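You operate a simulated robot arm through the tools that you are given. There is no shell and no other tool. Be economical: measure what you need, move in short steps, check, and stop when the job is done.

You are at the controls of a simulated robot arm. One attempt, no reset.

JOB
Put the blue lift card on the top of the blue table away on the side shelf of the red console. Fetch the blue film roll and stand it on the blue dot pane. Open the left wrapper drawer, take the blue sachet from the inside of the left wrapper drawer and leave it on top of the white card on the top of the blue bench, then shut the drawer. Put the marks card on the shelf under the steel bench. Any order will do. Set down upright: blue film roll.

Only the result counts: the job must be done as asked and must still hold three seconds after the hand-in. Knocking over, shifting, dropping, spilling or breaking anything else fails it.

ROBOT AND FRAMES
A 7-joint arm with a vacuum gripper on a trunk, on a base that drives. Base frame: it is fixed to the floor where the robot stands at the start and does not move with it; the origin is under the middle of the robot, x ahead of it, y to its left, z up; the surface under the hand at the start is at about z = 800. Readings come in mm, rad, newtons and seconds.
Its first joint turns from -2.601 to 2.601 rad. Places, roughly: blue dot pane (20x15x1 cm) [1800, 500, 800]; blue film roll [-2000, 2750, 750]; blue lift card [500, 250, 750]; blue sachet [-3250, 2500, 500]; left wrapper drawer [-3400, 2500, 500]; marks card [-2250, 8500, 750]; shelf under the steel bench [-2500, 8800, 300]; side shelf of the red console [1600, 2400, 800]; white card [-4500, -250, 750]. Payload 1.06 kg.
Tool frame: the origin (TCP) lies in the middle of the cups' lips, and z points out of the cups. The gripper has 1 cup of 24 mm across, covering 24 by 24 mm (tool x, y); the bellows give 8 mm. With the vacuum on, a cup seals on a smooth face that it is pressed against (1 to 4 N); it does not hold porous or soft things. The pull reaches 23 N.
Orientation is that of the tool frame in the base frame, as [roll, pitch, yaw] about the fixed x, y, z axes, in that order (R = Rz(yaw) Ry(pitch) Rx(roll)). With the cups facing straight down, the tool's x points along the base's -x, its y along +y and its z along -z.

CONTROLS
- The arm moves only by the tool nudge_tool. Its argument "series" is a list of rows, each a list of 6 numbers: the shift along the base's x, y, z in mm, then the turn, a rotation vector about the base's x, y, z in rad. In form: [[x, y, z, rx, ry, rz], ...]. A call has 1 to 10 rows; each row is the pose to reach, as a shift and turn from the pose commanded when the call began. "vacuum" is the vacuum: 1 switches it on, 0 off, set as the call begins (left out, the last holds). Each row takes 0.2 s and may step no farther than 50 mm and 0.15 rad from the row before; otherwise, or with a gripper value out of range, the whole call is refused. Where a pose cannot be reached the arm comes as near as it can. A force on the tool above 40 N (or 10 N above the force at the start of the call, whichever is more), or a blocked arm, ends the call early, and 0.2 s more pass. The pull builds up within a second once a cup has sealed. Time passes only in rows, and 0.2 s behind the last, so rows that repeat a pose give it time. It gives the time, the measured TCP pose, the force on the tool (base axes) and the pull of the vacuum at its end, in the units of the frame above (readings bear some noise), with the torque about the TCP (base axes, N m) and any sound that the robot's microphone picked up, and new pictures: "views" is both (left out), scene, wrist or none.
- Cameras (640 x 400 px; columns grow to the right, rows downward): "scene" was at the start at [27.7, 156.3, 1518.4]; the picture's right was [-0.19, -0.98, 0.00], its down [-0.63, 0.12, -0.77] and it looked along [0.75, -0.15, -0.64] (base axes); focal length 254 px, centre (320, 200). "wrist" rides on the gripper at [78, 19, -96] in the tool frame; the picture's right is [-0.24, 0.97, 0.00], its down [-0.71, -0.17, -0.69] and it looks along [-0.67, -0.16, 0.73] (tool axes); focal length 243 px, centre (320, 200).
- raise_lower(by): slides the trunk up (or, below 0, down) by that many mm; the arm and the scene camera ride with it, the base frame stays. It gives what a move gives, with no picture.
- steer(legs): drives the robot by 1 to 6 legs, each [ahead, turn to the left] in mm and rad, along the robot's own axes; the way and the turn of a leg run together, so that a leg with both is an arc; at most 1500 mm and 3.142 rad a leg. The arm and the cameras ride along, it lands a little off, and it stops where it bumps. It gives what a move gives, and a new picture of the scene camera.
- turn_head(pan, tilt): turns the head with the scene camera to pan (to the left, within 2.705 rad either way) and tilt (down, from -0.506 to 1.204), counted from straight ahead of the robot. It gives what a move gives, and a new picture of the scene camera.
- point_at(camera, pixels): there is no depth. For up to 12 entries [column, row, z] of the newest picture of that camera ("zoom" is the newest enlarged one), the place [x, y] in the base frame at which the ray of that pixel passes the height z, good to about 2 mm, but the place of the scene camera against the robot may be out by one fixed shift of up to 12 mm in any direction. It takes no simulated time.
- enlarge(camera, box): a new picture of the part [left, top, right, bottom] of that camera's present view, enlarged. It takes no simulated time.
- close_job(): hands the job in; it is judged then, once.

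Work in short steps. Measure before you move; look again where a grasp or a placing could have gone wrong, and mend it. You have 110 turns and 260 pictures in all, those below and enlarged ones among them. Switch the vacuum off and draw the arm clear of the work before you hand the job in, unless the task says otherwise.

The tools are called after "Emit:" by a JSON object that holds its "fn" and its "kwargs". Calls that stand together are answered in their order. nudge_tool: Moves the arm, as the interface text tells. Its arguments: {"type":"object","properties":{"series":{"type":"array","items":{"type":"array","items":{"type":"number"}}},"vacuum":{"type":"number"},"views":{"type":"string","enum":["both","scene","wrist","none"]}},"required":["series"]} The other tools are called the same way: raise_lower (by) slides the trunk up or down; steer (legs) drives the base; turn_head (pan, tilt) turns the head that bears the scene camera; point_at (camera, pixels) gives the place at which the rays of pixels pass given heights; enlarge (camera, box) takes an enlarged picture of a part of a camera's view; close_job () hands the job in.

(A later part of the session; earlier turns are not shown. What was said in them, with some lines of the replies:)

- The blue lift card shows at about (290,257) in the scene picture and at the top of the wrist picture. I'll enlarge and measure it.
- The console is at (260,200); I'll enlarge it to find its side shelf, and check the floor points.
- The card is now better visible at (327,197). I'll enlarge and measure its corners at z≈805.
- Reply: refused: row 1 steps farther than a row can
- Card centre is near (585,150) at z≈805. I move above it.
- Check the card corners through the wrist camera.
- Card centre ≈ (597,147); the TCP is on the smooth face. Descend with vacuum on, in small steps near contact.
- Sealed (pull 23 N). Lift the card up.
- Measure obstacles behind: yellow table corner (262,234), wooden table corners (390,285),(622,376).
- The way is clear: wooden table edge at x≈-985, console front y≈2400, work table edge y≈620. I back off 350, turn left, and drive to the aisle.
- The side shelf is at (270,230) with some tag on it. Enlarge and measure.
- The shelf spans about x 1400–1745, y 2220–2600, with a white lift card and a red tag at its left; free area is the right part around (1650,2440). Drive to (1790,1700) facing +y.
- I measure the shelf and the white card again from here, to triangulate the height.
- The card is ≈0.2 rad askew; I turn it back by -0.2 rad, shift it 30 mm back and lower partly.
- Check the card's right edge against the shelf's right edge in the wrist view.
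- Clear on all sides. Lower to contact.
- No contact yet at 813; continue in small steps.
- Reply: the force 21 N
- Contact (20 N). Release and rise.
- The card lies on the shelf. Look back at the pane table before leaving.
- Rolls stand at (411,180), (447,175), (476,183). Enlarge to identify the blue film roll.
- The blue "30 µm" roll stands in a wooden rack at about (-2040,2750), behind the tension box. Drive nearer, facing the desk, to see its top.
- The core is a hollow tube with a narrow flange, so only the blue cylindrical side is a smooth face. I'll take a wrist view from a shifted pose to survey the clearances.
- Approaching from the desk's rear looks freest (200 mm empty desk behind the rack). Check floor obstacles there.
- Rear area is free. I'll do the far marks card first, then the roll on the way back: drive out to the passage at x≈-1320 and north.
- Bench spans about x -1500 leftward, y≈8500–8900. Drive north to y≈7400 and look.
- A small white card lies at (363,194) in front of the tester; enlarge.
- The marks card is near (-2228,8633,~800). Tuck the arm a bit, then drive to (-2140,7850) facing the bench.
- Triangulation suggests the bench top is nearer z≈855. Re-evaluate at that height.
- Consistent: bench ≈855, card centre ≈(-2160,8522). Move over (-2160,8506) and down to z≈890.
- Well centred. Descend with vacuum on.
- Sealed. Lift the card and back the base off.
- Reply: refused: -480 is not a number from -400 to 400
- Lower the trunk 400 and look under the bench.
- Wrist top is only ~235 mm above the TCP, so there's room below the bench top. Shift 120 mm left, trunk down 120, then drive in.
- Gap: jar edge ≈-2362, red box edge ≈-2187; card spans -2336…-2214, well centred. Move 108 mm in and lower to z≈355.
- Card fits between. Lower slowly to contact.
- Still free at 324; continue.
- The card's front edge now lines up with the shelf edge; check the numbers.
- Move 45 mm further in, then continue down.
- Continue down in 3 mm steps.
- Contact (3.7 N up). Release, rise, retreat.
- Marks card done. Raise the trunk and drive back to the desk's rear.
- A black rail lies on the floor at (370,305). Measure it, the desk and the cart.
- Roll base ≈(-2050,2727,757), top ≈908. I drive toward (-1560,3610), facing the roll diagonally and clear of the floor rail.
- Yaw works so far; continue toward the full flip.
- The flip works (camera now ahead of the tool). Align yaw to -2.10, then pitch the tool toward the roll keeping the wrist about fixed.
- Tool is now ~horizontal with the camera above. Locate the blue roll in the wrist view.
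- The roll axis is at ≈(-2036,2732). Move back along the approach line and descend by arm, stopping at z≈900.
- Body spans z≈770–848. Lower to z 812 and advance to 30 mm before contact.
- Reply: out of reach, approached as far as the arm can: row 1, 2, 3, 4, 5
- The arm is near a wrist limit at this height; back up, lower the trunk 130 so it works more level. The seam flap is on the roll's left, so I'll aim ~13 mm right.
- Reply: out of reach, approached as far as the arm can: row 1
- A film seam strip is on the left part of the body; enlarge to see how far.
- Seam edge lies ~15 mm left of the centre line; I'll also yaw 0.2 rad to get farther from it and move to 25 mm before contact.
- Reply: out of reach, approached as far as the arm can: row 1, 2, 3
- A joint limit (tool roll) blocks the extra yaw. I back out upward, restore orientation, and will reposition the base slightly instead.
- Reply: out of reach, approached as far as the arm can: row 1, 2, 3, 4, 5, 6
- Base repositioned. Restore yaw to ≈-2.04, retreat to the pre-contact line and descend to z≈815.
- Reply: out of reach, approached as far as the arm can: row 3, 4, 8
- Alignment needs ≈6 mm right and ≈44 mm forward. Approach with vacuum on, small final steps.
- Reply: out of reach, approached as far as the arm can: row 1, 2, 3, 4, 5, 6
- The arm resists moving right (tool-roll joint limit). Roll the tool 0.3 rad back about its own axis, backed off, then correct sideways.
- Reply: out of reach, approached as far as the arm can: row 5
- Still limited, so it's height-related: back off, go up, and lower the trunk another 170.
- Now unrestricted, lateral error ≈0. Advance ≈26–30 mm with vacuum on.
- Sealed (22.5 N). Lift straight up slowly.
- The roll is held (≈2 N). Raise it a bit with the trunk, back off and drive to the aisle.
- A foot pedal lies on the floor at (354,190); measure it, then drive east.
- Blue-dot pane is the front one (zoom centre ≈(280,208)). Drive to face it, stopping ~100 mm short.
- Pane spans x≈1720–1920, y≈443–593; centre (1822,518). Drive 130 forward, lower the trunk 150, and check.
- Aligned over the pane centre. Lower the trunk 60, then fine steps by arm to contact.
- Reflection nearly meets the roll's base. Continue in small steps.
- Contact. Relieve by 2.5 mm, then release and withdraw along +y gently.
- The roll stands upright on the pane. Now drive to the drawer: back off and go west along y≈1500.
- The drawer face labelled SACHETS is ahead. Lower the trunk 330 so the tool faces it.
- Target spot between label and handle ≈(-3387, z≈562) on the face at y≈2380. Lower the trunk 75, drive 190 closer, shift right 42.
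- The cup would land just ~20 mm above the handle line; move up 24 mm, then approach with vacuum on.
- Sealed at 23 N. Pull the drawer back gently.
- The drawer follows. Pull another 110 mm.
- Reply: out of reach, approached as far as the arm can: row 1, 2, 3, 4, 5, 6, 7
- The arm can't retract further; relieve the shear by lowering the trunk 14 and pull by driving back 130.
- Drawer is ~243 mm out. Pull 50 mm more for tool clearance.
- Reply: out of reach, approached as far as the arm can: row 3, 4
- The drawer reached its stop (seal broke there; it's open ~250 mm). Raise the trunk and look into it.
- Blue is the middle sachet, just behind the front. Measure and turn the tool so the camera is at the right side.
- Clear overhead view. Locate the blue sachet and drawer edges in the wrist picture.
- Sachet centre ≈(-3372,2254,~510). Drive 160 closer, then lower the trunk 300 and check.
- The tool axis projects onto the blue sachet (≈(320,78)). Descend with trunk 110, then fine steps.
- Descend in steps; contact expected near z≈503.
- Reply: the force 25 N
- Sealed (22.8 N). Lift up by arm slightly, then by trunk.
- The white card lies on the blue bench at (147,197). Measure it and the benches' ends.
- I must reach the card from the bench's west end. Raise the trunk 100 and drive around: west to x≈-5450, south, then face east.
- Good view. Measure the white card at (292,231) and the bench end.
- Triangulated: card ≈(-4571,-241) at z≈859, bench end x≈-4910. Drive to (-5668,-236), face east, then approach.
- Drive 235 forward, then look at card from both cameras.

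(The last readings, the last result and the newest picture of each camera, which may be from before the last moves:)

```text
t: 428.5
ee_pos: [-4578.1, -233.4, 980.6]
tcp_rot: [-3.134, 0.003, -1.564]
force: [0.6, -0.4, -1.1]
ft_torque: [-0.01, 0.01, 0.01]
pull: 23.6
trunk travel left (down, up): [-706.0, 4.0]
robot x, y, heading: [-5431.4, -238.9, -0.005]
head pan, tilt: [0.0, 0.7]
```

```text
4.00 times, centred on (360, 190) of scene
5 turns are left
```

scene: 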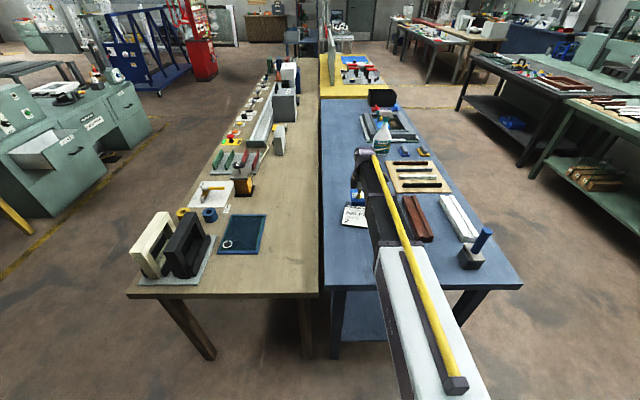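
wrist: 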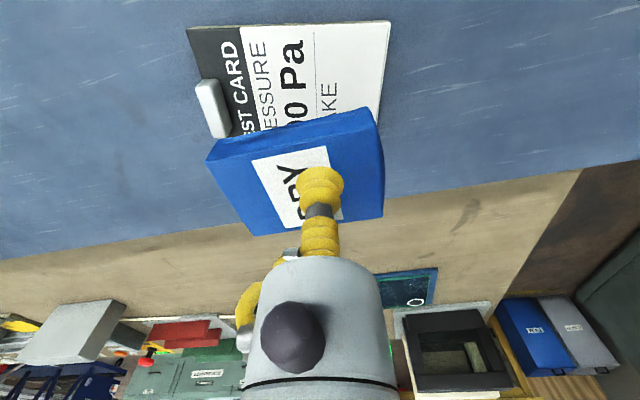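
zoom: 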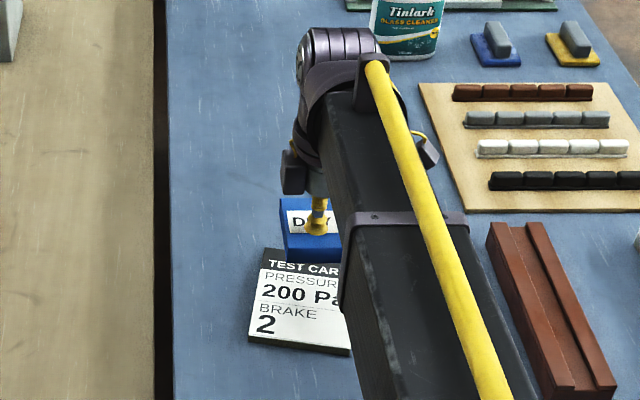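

The sachet is over the card's white face (card centre ≈(-4560,-236), white part ≈(-4575,-233)). Few turns remain, so I place it now in small steps, release, retrace the path to the drawer and pitch the tool horizontal.

Emit:
{"fn": "nudge_tool", "kwargs": {"series": [[-8, 0, -40, 0, 0, 0], [-8, 0, -80, 0, 0, 0], [-8, 0, -84, 0, 0, 0], [-8, 0, -87, 0, 0, 0], [-8, 0, -90, 0, 0, 0], [-8, 0, -93, 0, 0, 0], [-8, 0, -96, 0, 0, 0], [-8, 0, -99, 0, 0, 0], [-8, 0, -102, 0, 0, 0], [-8, 0, -104, 0, 0, 0]], "views": "wrist"}}

Emit:
{"fn": "nudge_tool", "kwargs": {"series": [[0, 0, 1, 0, 0, 0], [0, 0, 1, 0, 0, 0], [0, 0, 1, 0, 0, 0], [0, 0, 2, 0, 0, 0], [0, 0, 6, 0, 0, 0], [0, 0, 20, 0, 0, 0], [0, 0, 60, 0, 0, 0], [0, 0, 105, 0, 0, 0], [0, 0, 150, 0, 0, 0], [0, 0, 185, 0, 0, 0]], "vacuum": 0, "views": "both"}}

Emit:
{"fn": "steer", "kwargs": {"legs": [[-235, 0], [0, -1.8208], [-800, 0], [0, 0.25], [-700, 0], [0, -1.5708]]}}

Emit:
{"fn": "steer", "kwargs": {"legs": [[-1500, 0], [-615, 0], [0, -1.5708], [-150, 0]]}}

Emit:
{"fn": "nudge_tool", "kwargs": {"series": [[0, 0, 0, 0.15, 0, 0], [0, 0, 0, 0.3, 0, 0], [0, 0, 0, 0.45, 0, 0], [0, 0, 0, 0.6, 0, 0], [0, 0, 0, 0.75, 0, 0], [0, 0, 0, 0.9, 0, 0], [0, 0, 0, 1.05, 0, 0], [0, 0, 0, 1.2, 0, 0], [0, 0, 0, 1.35, 0, 0], [0, 0, 0, 1.5, 0, 0]], "views": "both"}}

```text
t: 430.7
ee_pos: [-4586.2, -232.2, 877.5]
tcp_rot: [-3.13, 0.003, -1.563]
force: [5.1, -0.9, 19.2]
ft_torque: [-0.02, 0.12, 0.01]
pull: 22.6
trunk travel left (down, up): [-706.0, 4.0]
robot x, y, heading: [-5433.6, -237.2, -0.008]
head pan, tilt: [0.0, 0.7]
```

wrist: 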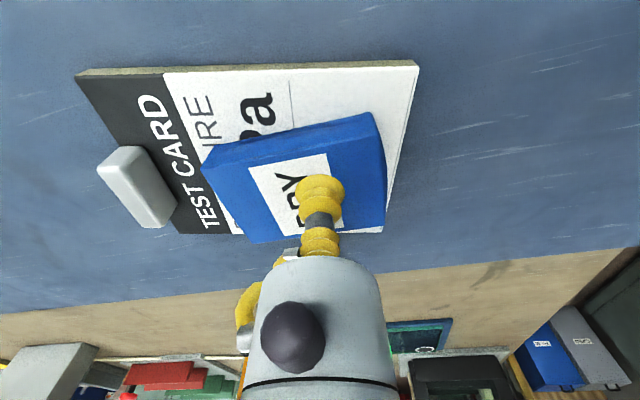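

```text
t: 432.9
ee_pos: [-4585.4, -232.2, 1062.5]
tcp_rot: [-3.132, 0.004, -1.563]
force: [-0.9, -0.6, 0.3]
ft_torque: [0.0, -0.01, 0.0]
pull: 0.1
trunk travel left (down, up): [-706.0, 4.0]
robot x, y, heading: [-5434.3, -235.0, -0.006]
head pan, tilt: [0.0, 0.7]
```

scene: 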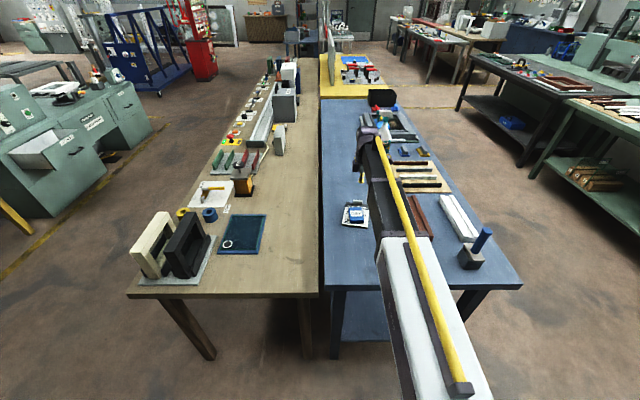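
wrist: 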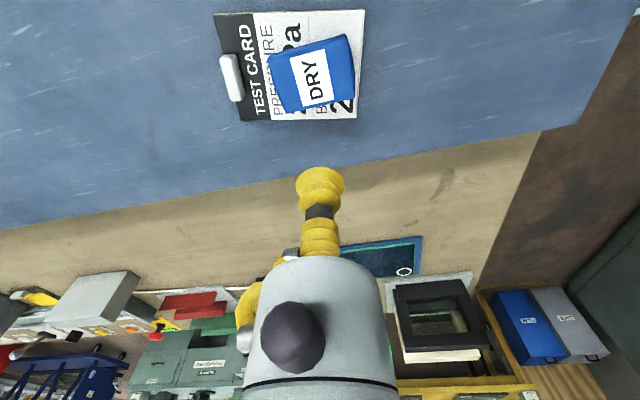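

```text
t: 451.1
ee_pos: [-6301.7, 1258.1, 1061.9]
tcp_rot: [-3.135, 0.005, 1.562]
force: [-0.5, 0.7, -1.1]
ft_torque: [0.02, -0.02, -0.01]
pull: 0.0
trunk travel left (down, up): [-706.0, 4.0]
robot x, y, heading: [-5451.0, 1251.5, 3.12]
head pan, tilt: [0.0, 0.7]
```

scene: 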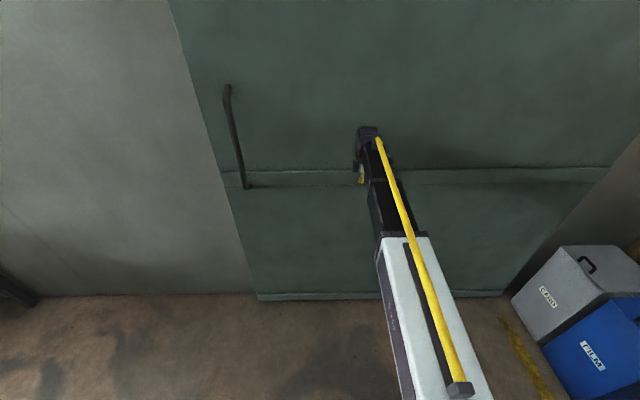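

```text
t: 466.4
ee_pos: [-3339.5, 1898.8, 1062.5]
tcp_rot: [-3.132, 0.004, -0.01]
force: [-1.0, 0.6, -0.1]
ft_torque: [-0.01, -0.01, -0.01]
pull: 0.1
trunk travel left (down, up): [-706.0, 4.0]
robot x, y, heading: [-3348.0, 1056.1, 1.55]
head pan, tilt: [0.0, 0.7]
```

scene: 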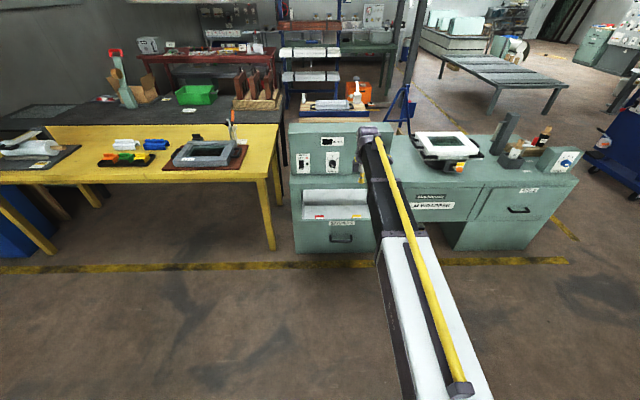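

```text
t: 468.6
ee_pos: [-3338.4, 1898.6, 1063.2]
tcp_rot: [-1.63, 0.009, 0.003]
force: [0.7, -0.7, 0.2]
ft_torque: [-0.01, -0.02, -0.02]
pull: 0.0
trunk travel left (down, up): [-706.0, 4.0]
robot x, y, heading: [-3345.9, 1053.5, 1.554]
head pan, tilt: [0.0, 0.7]
4 turns are left
```

scene: 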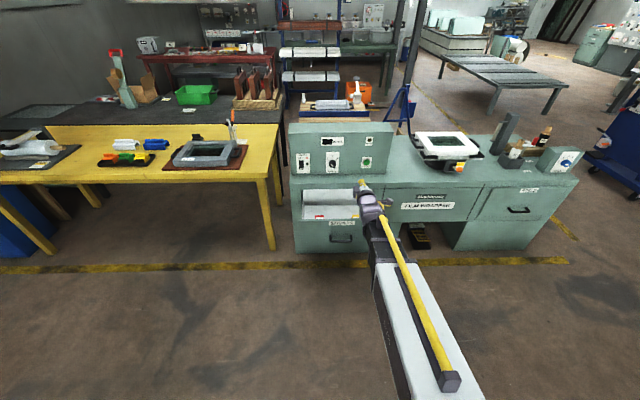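
wrist: 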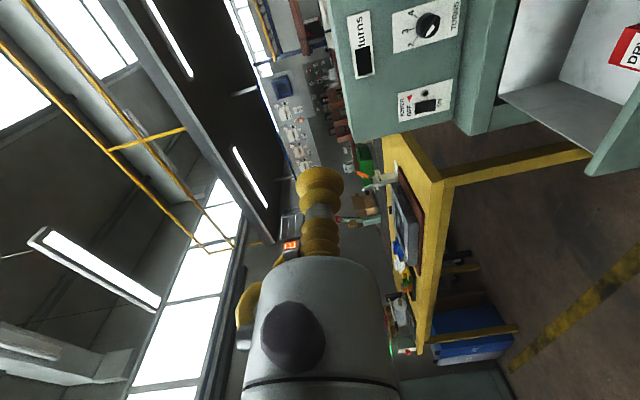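

The sachet lies on the card; the tool is horizontal. Lower it to z≈593, centre on the drawer, drive forward pushing, and finish with small arm steps.

Emit:
{"fn": "nudge_tool", "kwargs": {"series": [[-25, 0, 0, 0, 0, 0], [-50, 0, 0, 0, 0, 0]], "views": "none"}}

Emit:
{"fn": "raise_lower", "kwargs": {"by": -400}}

Emit:
{"fn": "raise_lower", "kwargs": {"by": -70}}

Emit:
{"fn": "steer", "kwargs": {"legs": [[200, 0], [230, 0]]}}

Emit:
{"fn": "nudge_tool", "kwargs": {"series": [[0, 10, 0, 0, 0, 0], [0, 20, 0, 0, 0, 0], [0, 27, 0, 0, 0, 0], [0, 32, 0, 0, 0, 0], [0, 36, 0, 0, 0, 0], [0, 40, 0, 0, 0, 0], [0, 44, 0, 0, 0, 0], [0, 48, 0, 0, 0, 0], [0, 52, 0, 0, 0, 0]], "views": "both"}}

Emit:
{"fn": "enlarge", "kwargs": {"camera": "scene", "box": [260, 100, 500, 250]}}

```text
t: 469.2
ee_pos: [-3388.7, 1900.6, 1063.3]
tcp_rot: [-1.632, 0.009, 0.005]
force: [-0.1, 0.0, -0.1]
ft_torque: [0.01, 0.03, 0.0]
pull: 0.1
trunk travel left (down, up): [-706.0, 4.0]
robot x, y, heading: [-3345.3, 1052.3, 1.553]
head pan, tilt: [0.0, 0.7]
```

```text
t: 473.0
ee_pos: [-3387.9, 1899.9, 662.9]
tcp_rot: [-1.631, 0.012, 0.002]
force: [0.2, 0.7, -0.9]
ft_torque: [0.0, 0.0, 0.02]
pull: 0.1
trunk travel left (down, up): [-306.0, 404.0]
robot x, y, heading: [-3351.6, 1052.0, 1.549]
head pan, tilt: [0.0, 0.7]
```

```text
t: 474.1
ee_pos: [-3388.7, 1900.5, 592.3]
tcp_rot: [-1.632, 0.011, 0.001]
force: [0.0, 0.0, -0.2]
ft_torque: [-0.02, 0.02, -0.03]
pull: 0.0
trunk travel left (down, up): [-236.0, 474.0]
robot x, y, heading: [-3347.7, 1051.8, 1.552]
head pan, tilt: [0.0, 0.7]
```

```text
t: 477.0
ee_pos: [-3381.1, 2332.5, 592.1]
tcp_rot: [-1.632, 0.011, 0.004]
force: [0.6, 0.2, 0.5]
ft_torque: [0.01, 0.02, 0.03]
pull: 0.0
trunk travel left (down, up): [-236.0, 474.0]
robot x, y, heading: [-3337.7, 1488.8, 1.552]
head pan, tilt: [0.0, 0.7]
```

scene: 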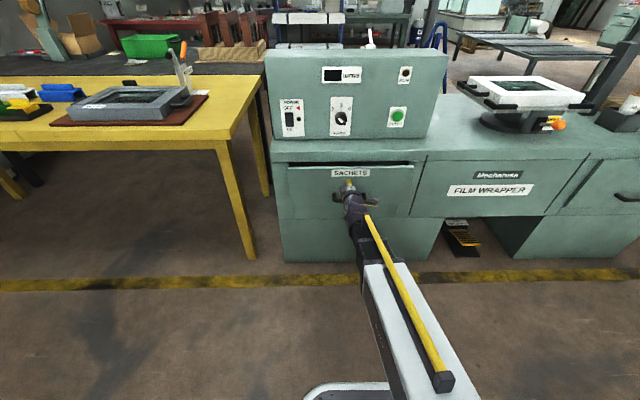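

```text
t: 478.9
ee_pos: [-3380.1, 2376.8, 592.2]
tcp_rot: [-1.637, 0.012, 0.006]
force: [-0.1, -9.8, 1.7]
ft_torque: [-0.04, -0.08, 0.0]
pull: 0.1
trunk travel left (down, up): [-236.0, 474.0]
robot x, y, heading: [-3339.6, 1488.5, 1.548]
head pan, tilt: [0.0, 0.7]
stopped in row 9: the force on the tool passed its limit at 46 N (the readings are from after the stop); the commanded pose is now the measured one
```

scene: 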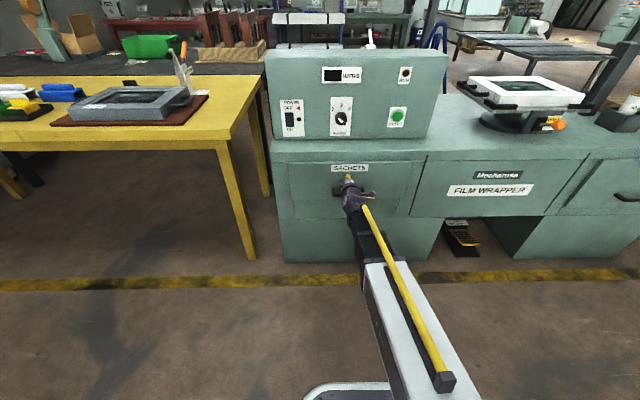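
wrist: 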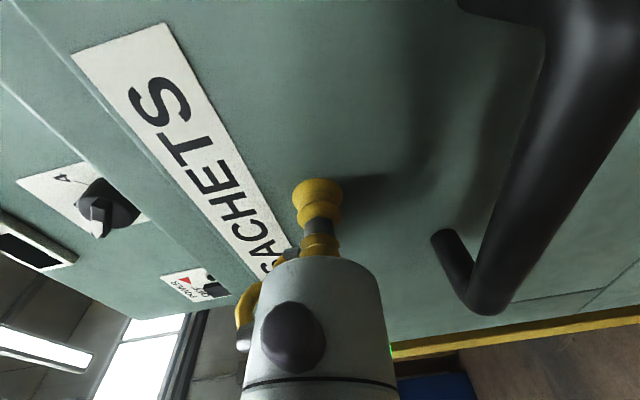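

```text
2.67 times, centred on (380, 175) of scene
3 turns are left
```

zoom: 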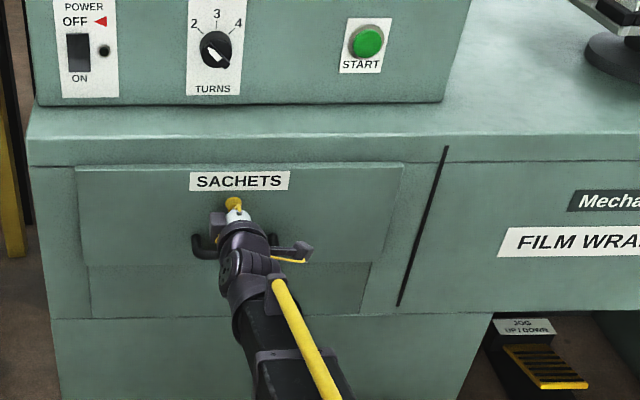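

Drawer is shut (hard stop at 46 N, flush as at the start). Withdraw the arm straight back and drive clear, then look.

Emit:
{"fn": "nudge_tool", "kwargs": {"series": [[0, -10, 0, 0, 0, 0], [0, -40, 0, 0, 0, 0]], "vacuum": 0, "views": "none"}}

Emit:
{"fn": "steer", "kwargs": {"legs": [[-250, 0]]}}

Emit:
{"fn": "enlarge", "kwargs": {"camera": "scene", "box": [240, 80, 460, 260]}}

```text
t: 479.5
ee_pos: [-3380.0, 2337.8, 592.3]
tcp_rot: [-1.636, 0.008, 0.004]
force: [-0.6, 0.6, 0.1]
ft_torque: [0.01, -0.01, 0.02]
pull: 0.0
trunk travel left (down, up): [-236.0, 474.0]
robot x, y, heading: [-3339.1, 1484.1, 1.549]
head pan, tilt: [0.0, 0.7]
```

```text
t: 481.3
ee_pos: [-3384.4, 2089.8, 592.7]
tcp_rot: [-1.636, 0.01, 0.004]
force: [0.2, 0.0, 0.3]
ft_torque: [0.0, -0.03, 0.03]
pull: 0.0
trunk travel left (down, up): [-236.0, 474.0]
robot x, y, heading: [-3348.3, 1237.7, 1.552]
head pan, tilt: [0.0, 0.7]
```

scene: 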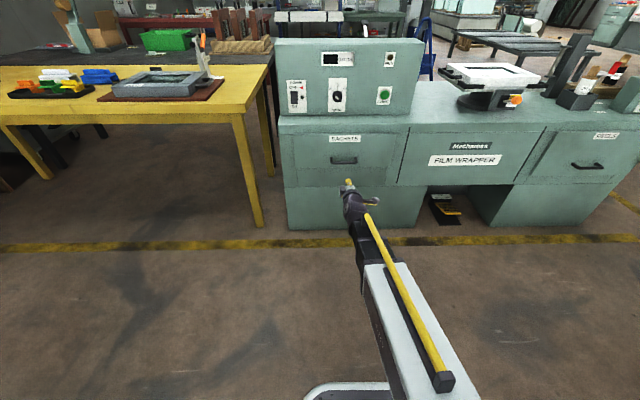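

```text
2.22 times, centred on (350, 170) of scene
2 turns are left
```

zoom: 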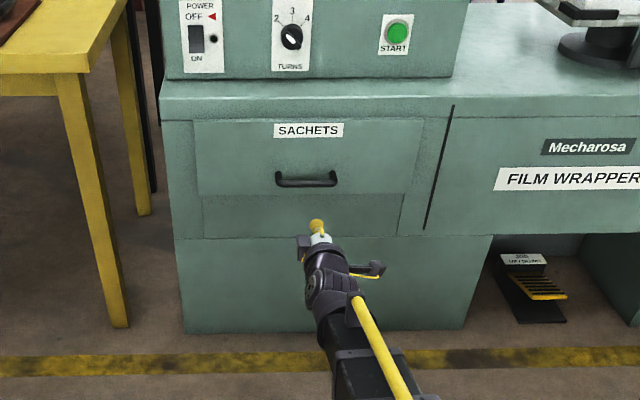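

The drawer is shut, the vacuum is off, and the arm is clear; hand in.

Emit:
{"fn": "close_job", "kwargs": {}}

```text
The job is handed in.
```

The job is handed in with all four parts done:
- The blue lift card is on the console's side shelf.
- The blue film roll is upright on the blue dot pane.
- The blue sachet is on the white card, and the drawer is shut.
- The marks card is on the shelf under the steel bench.
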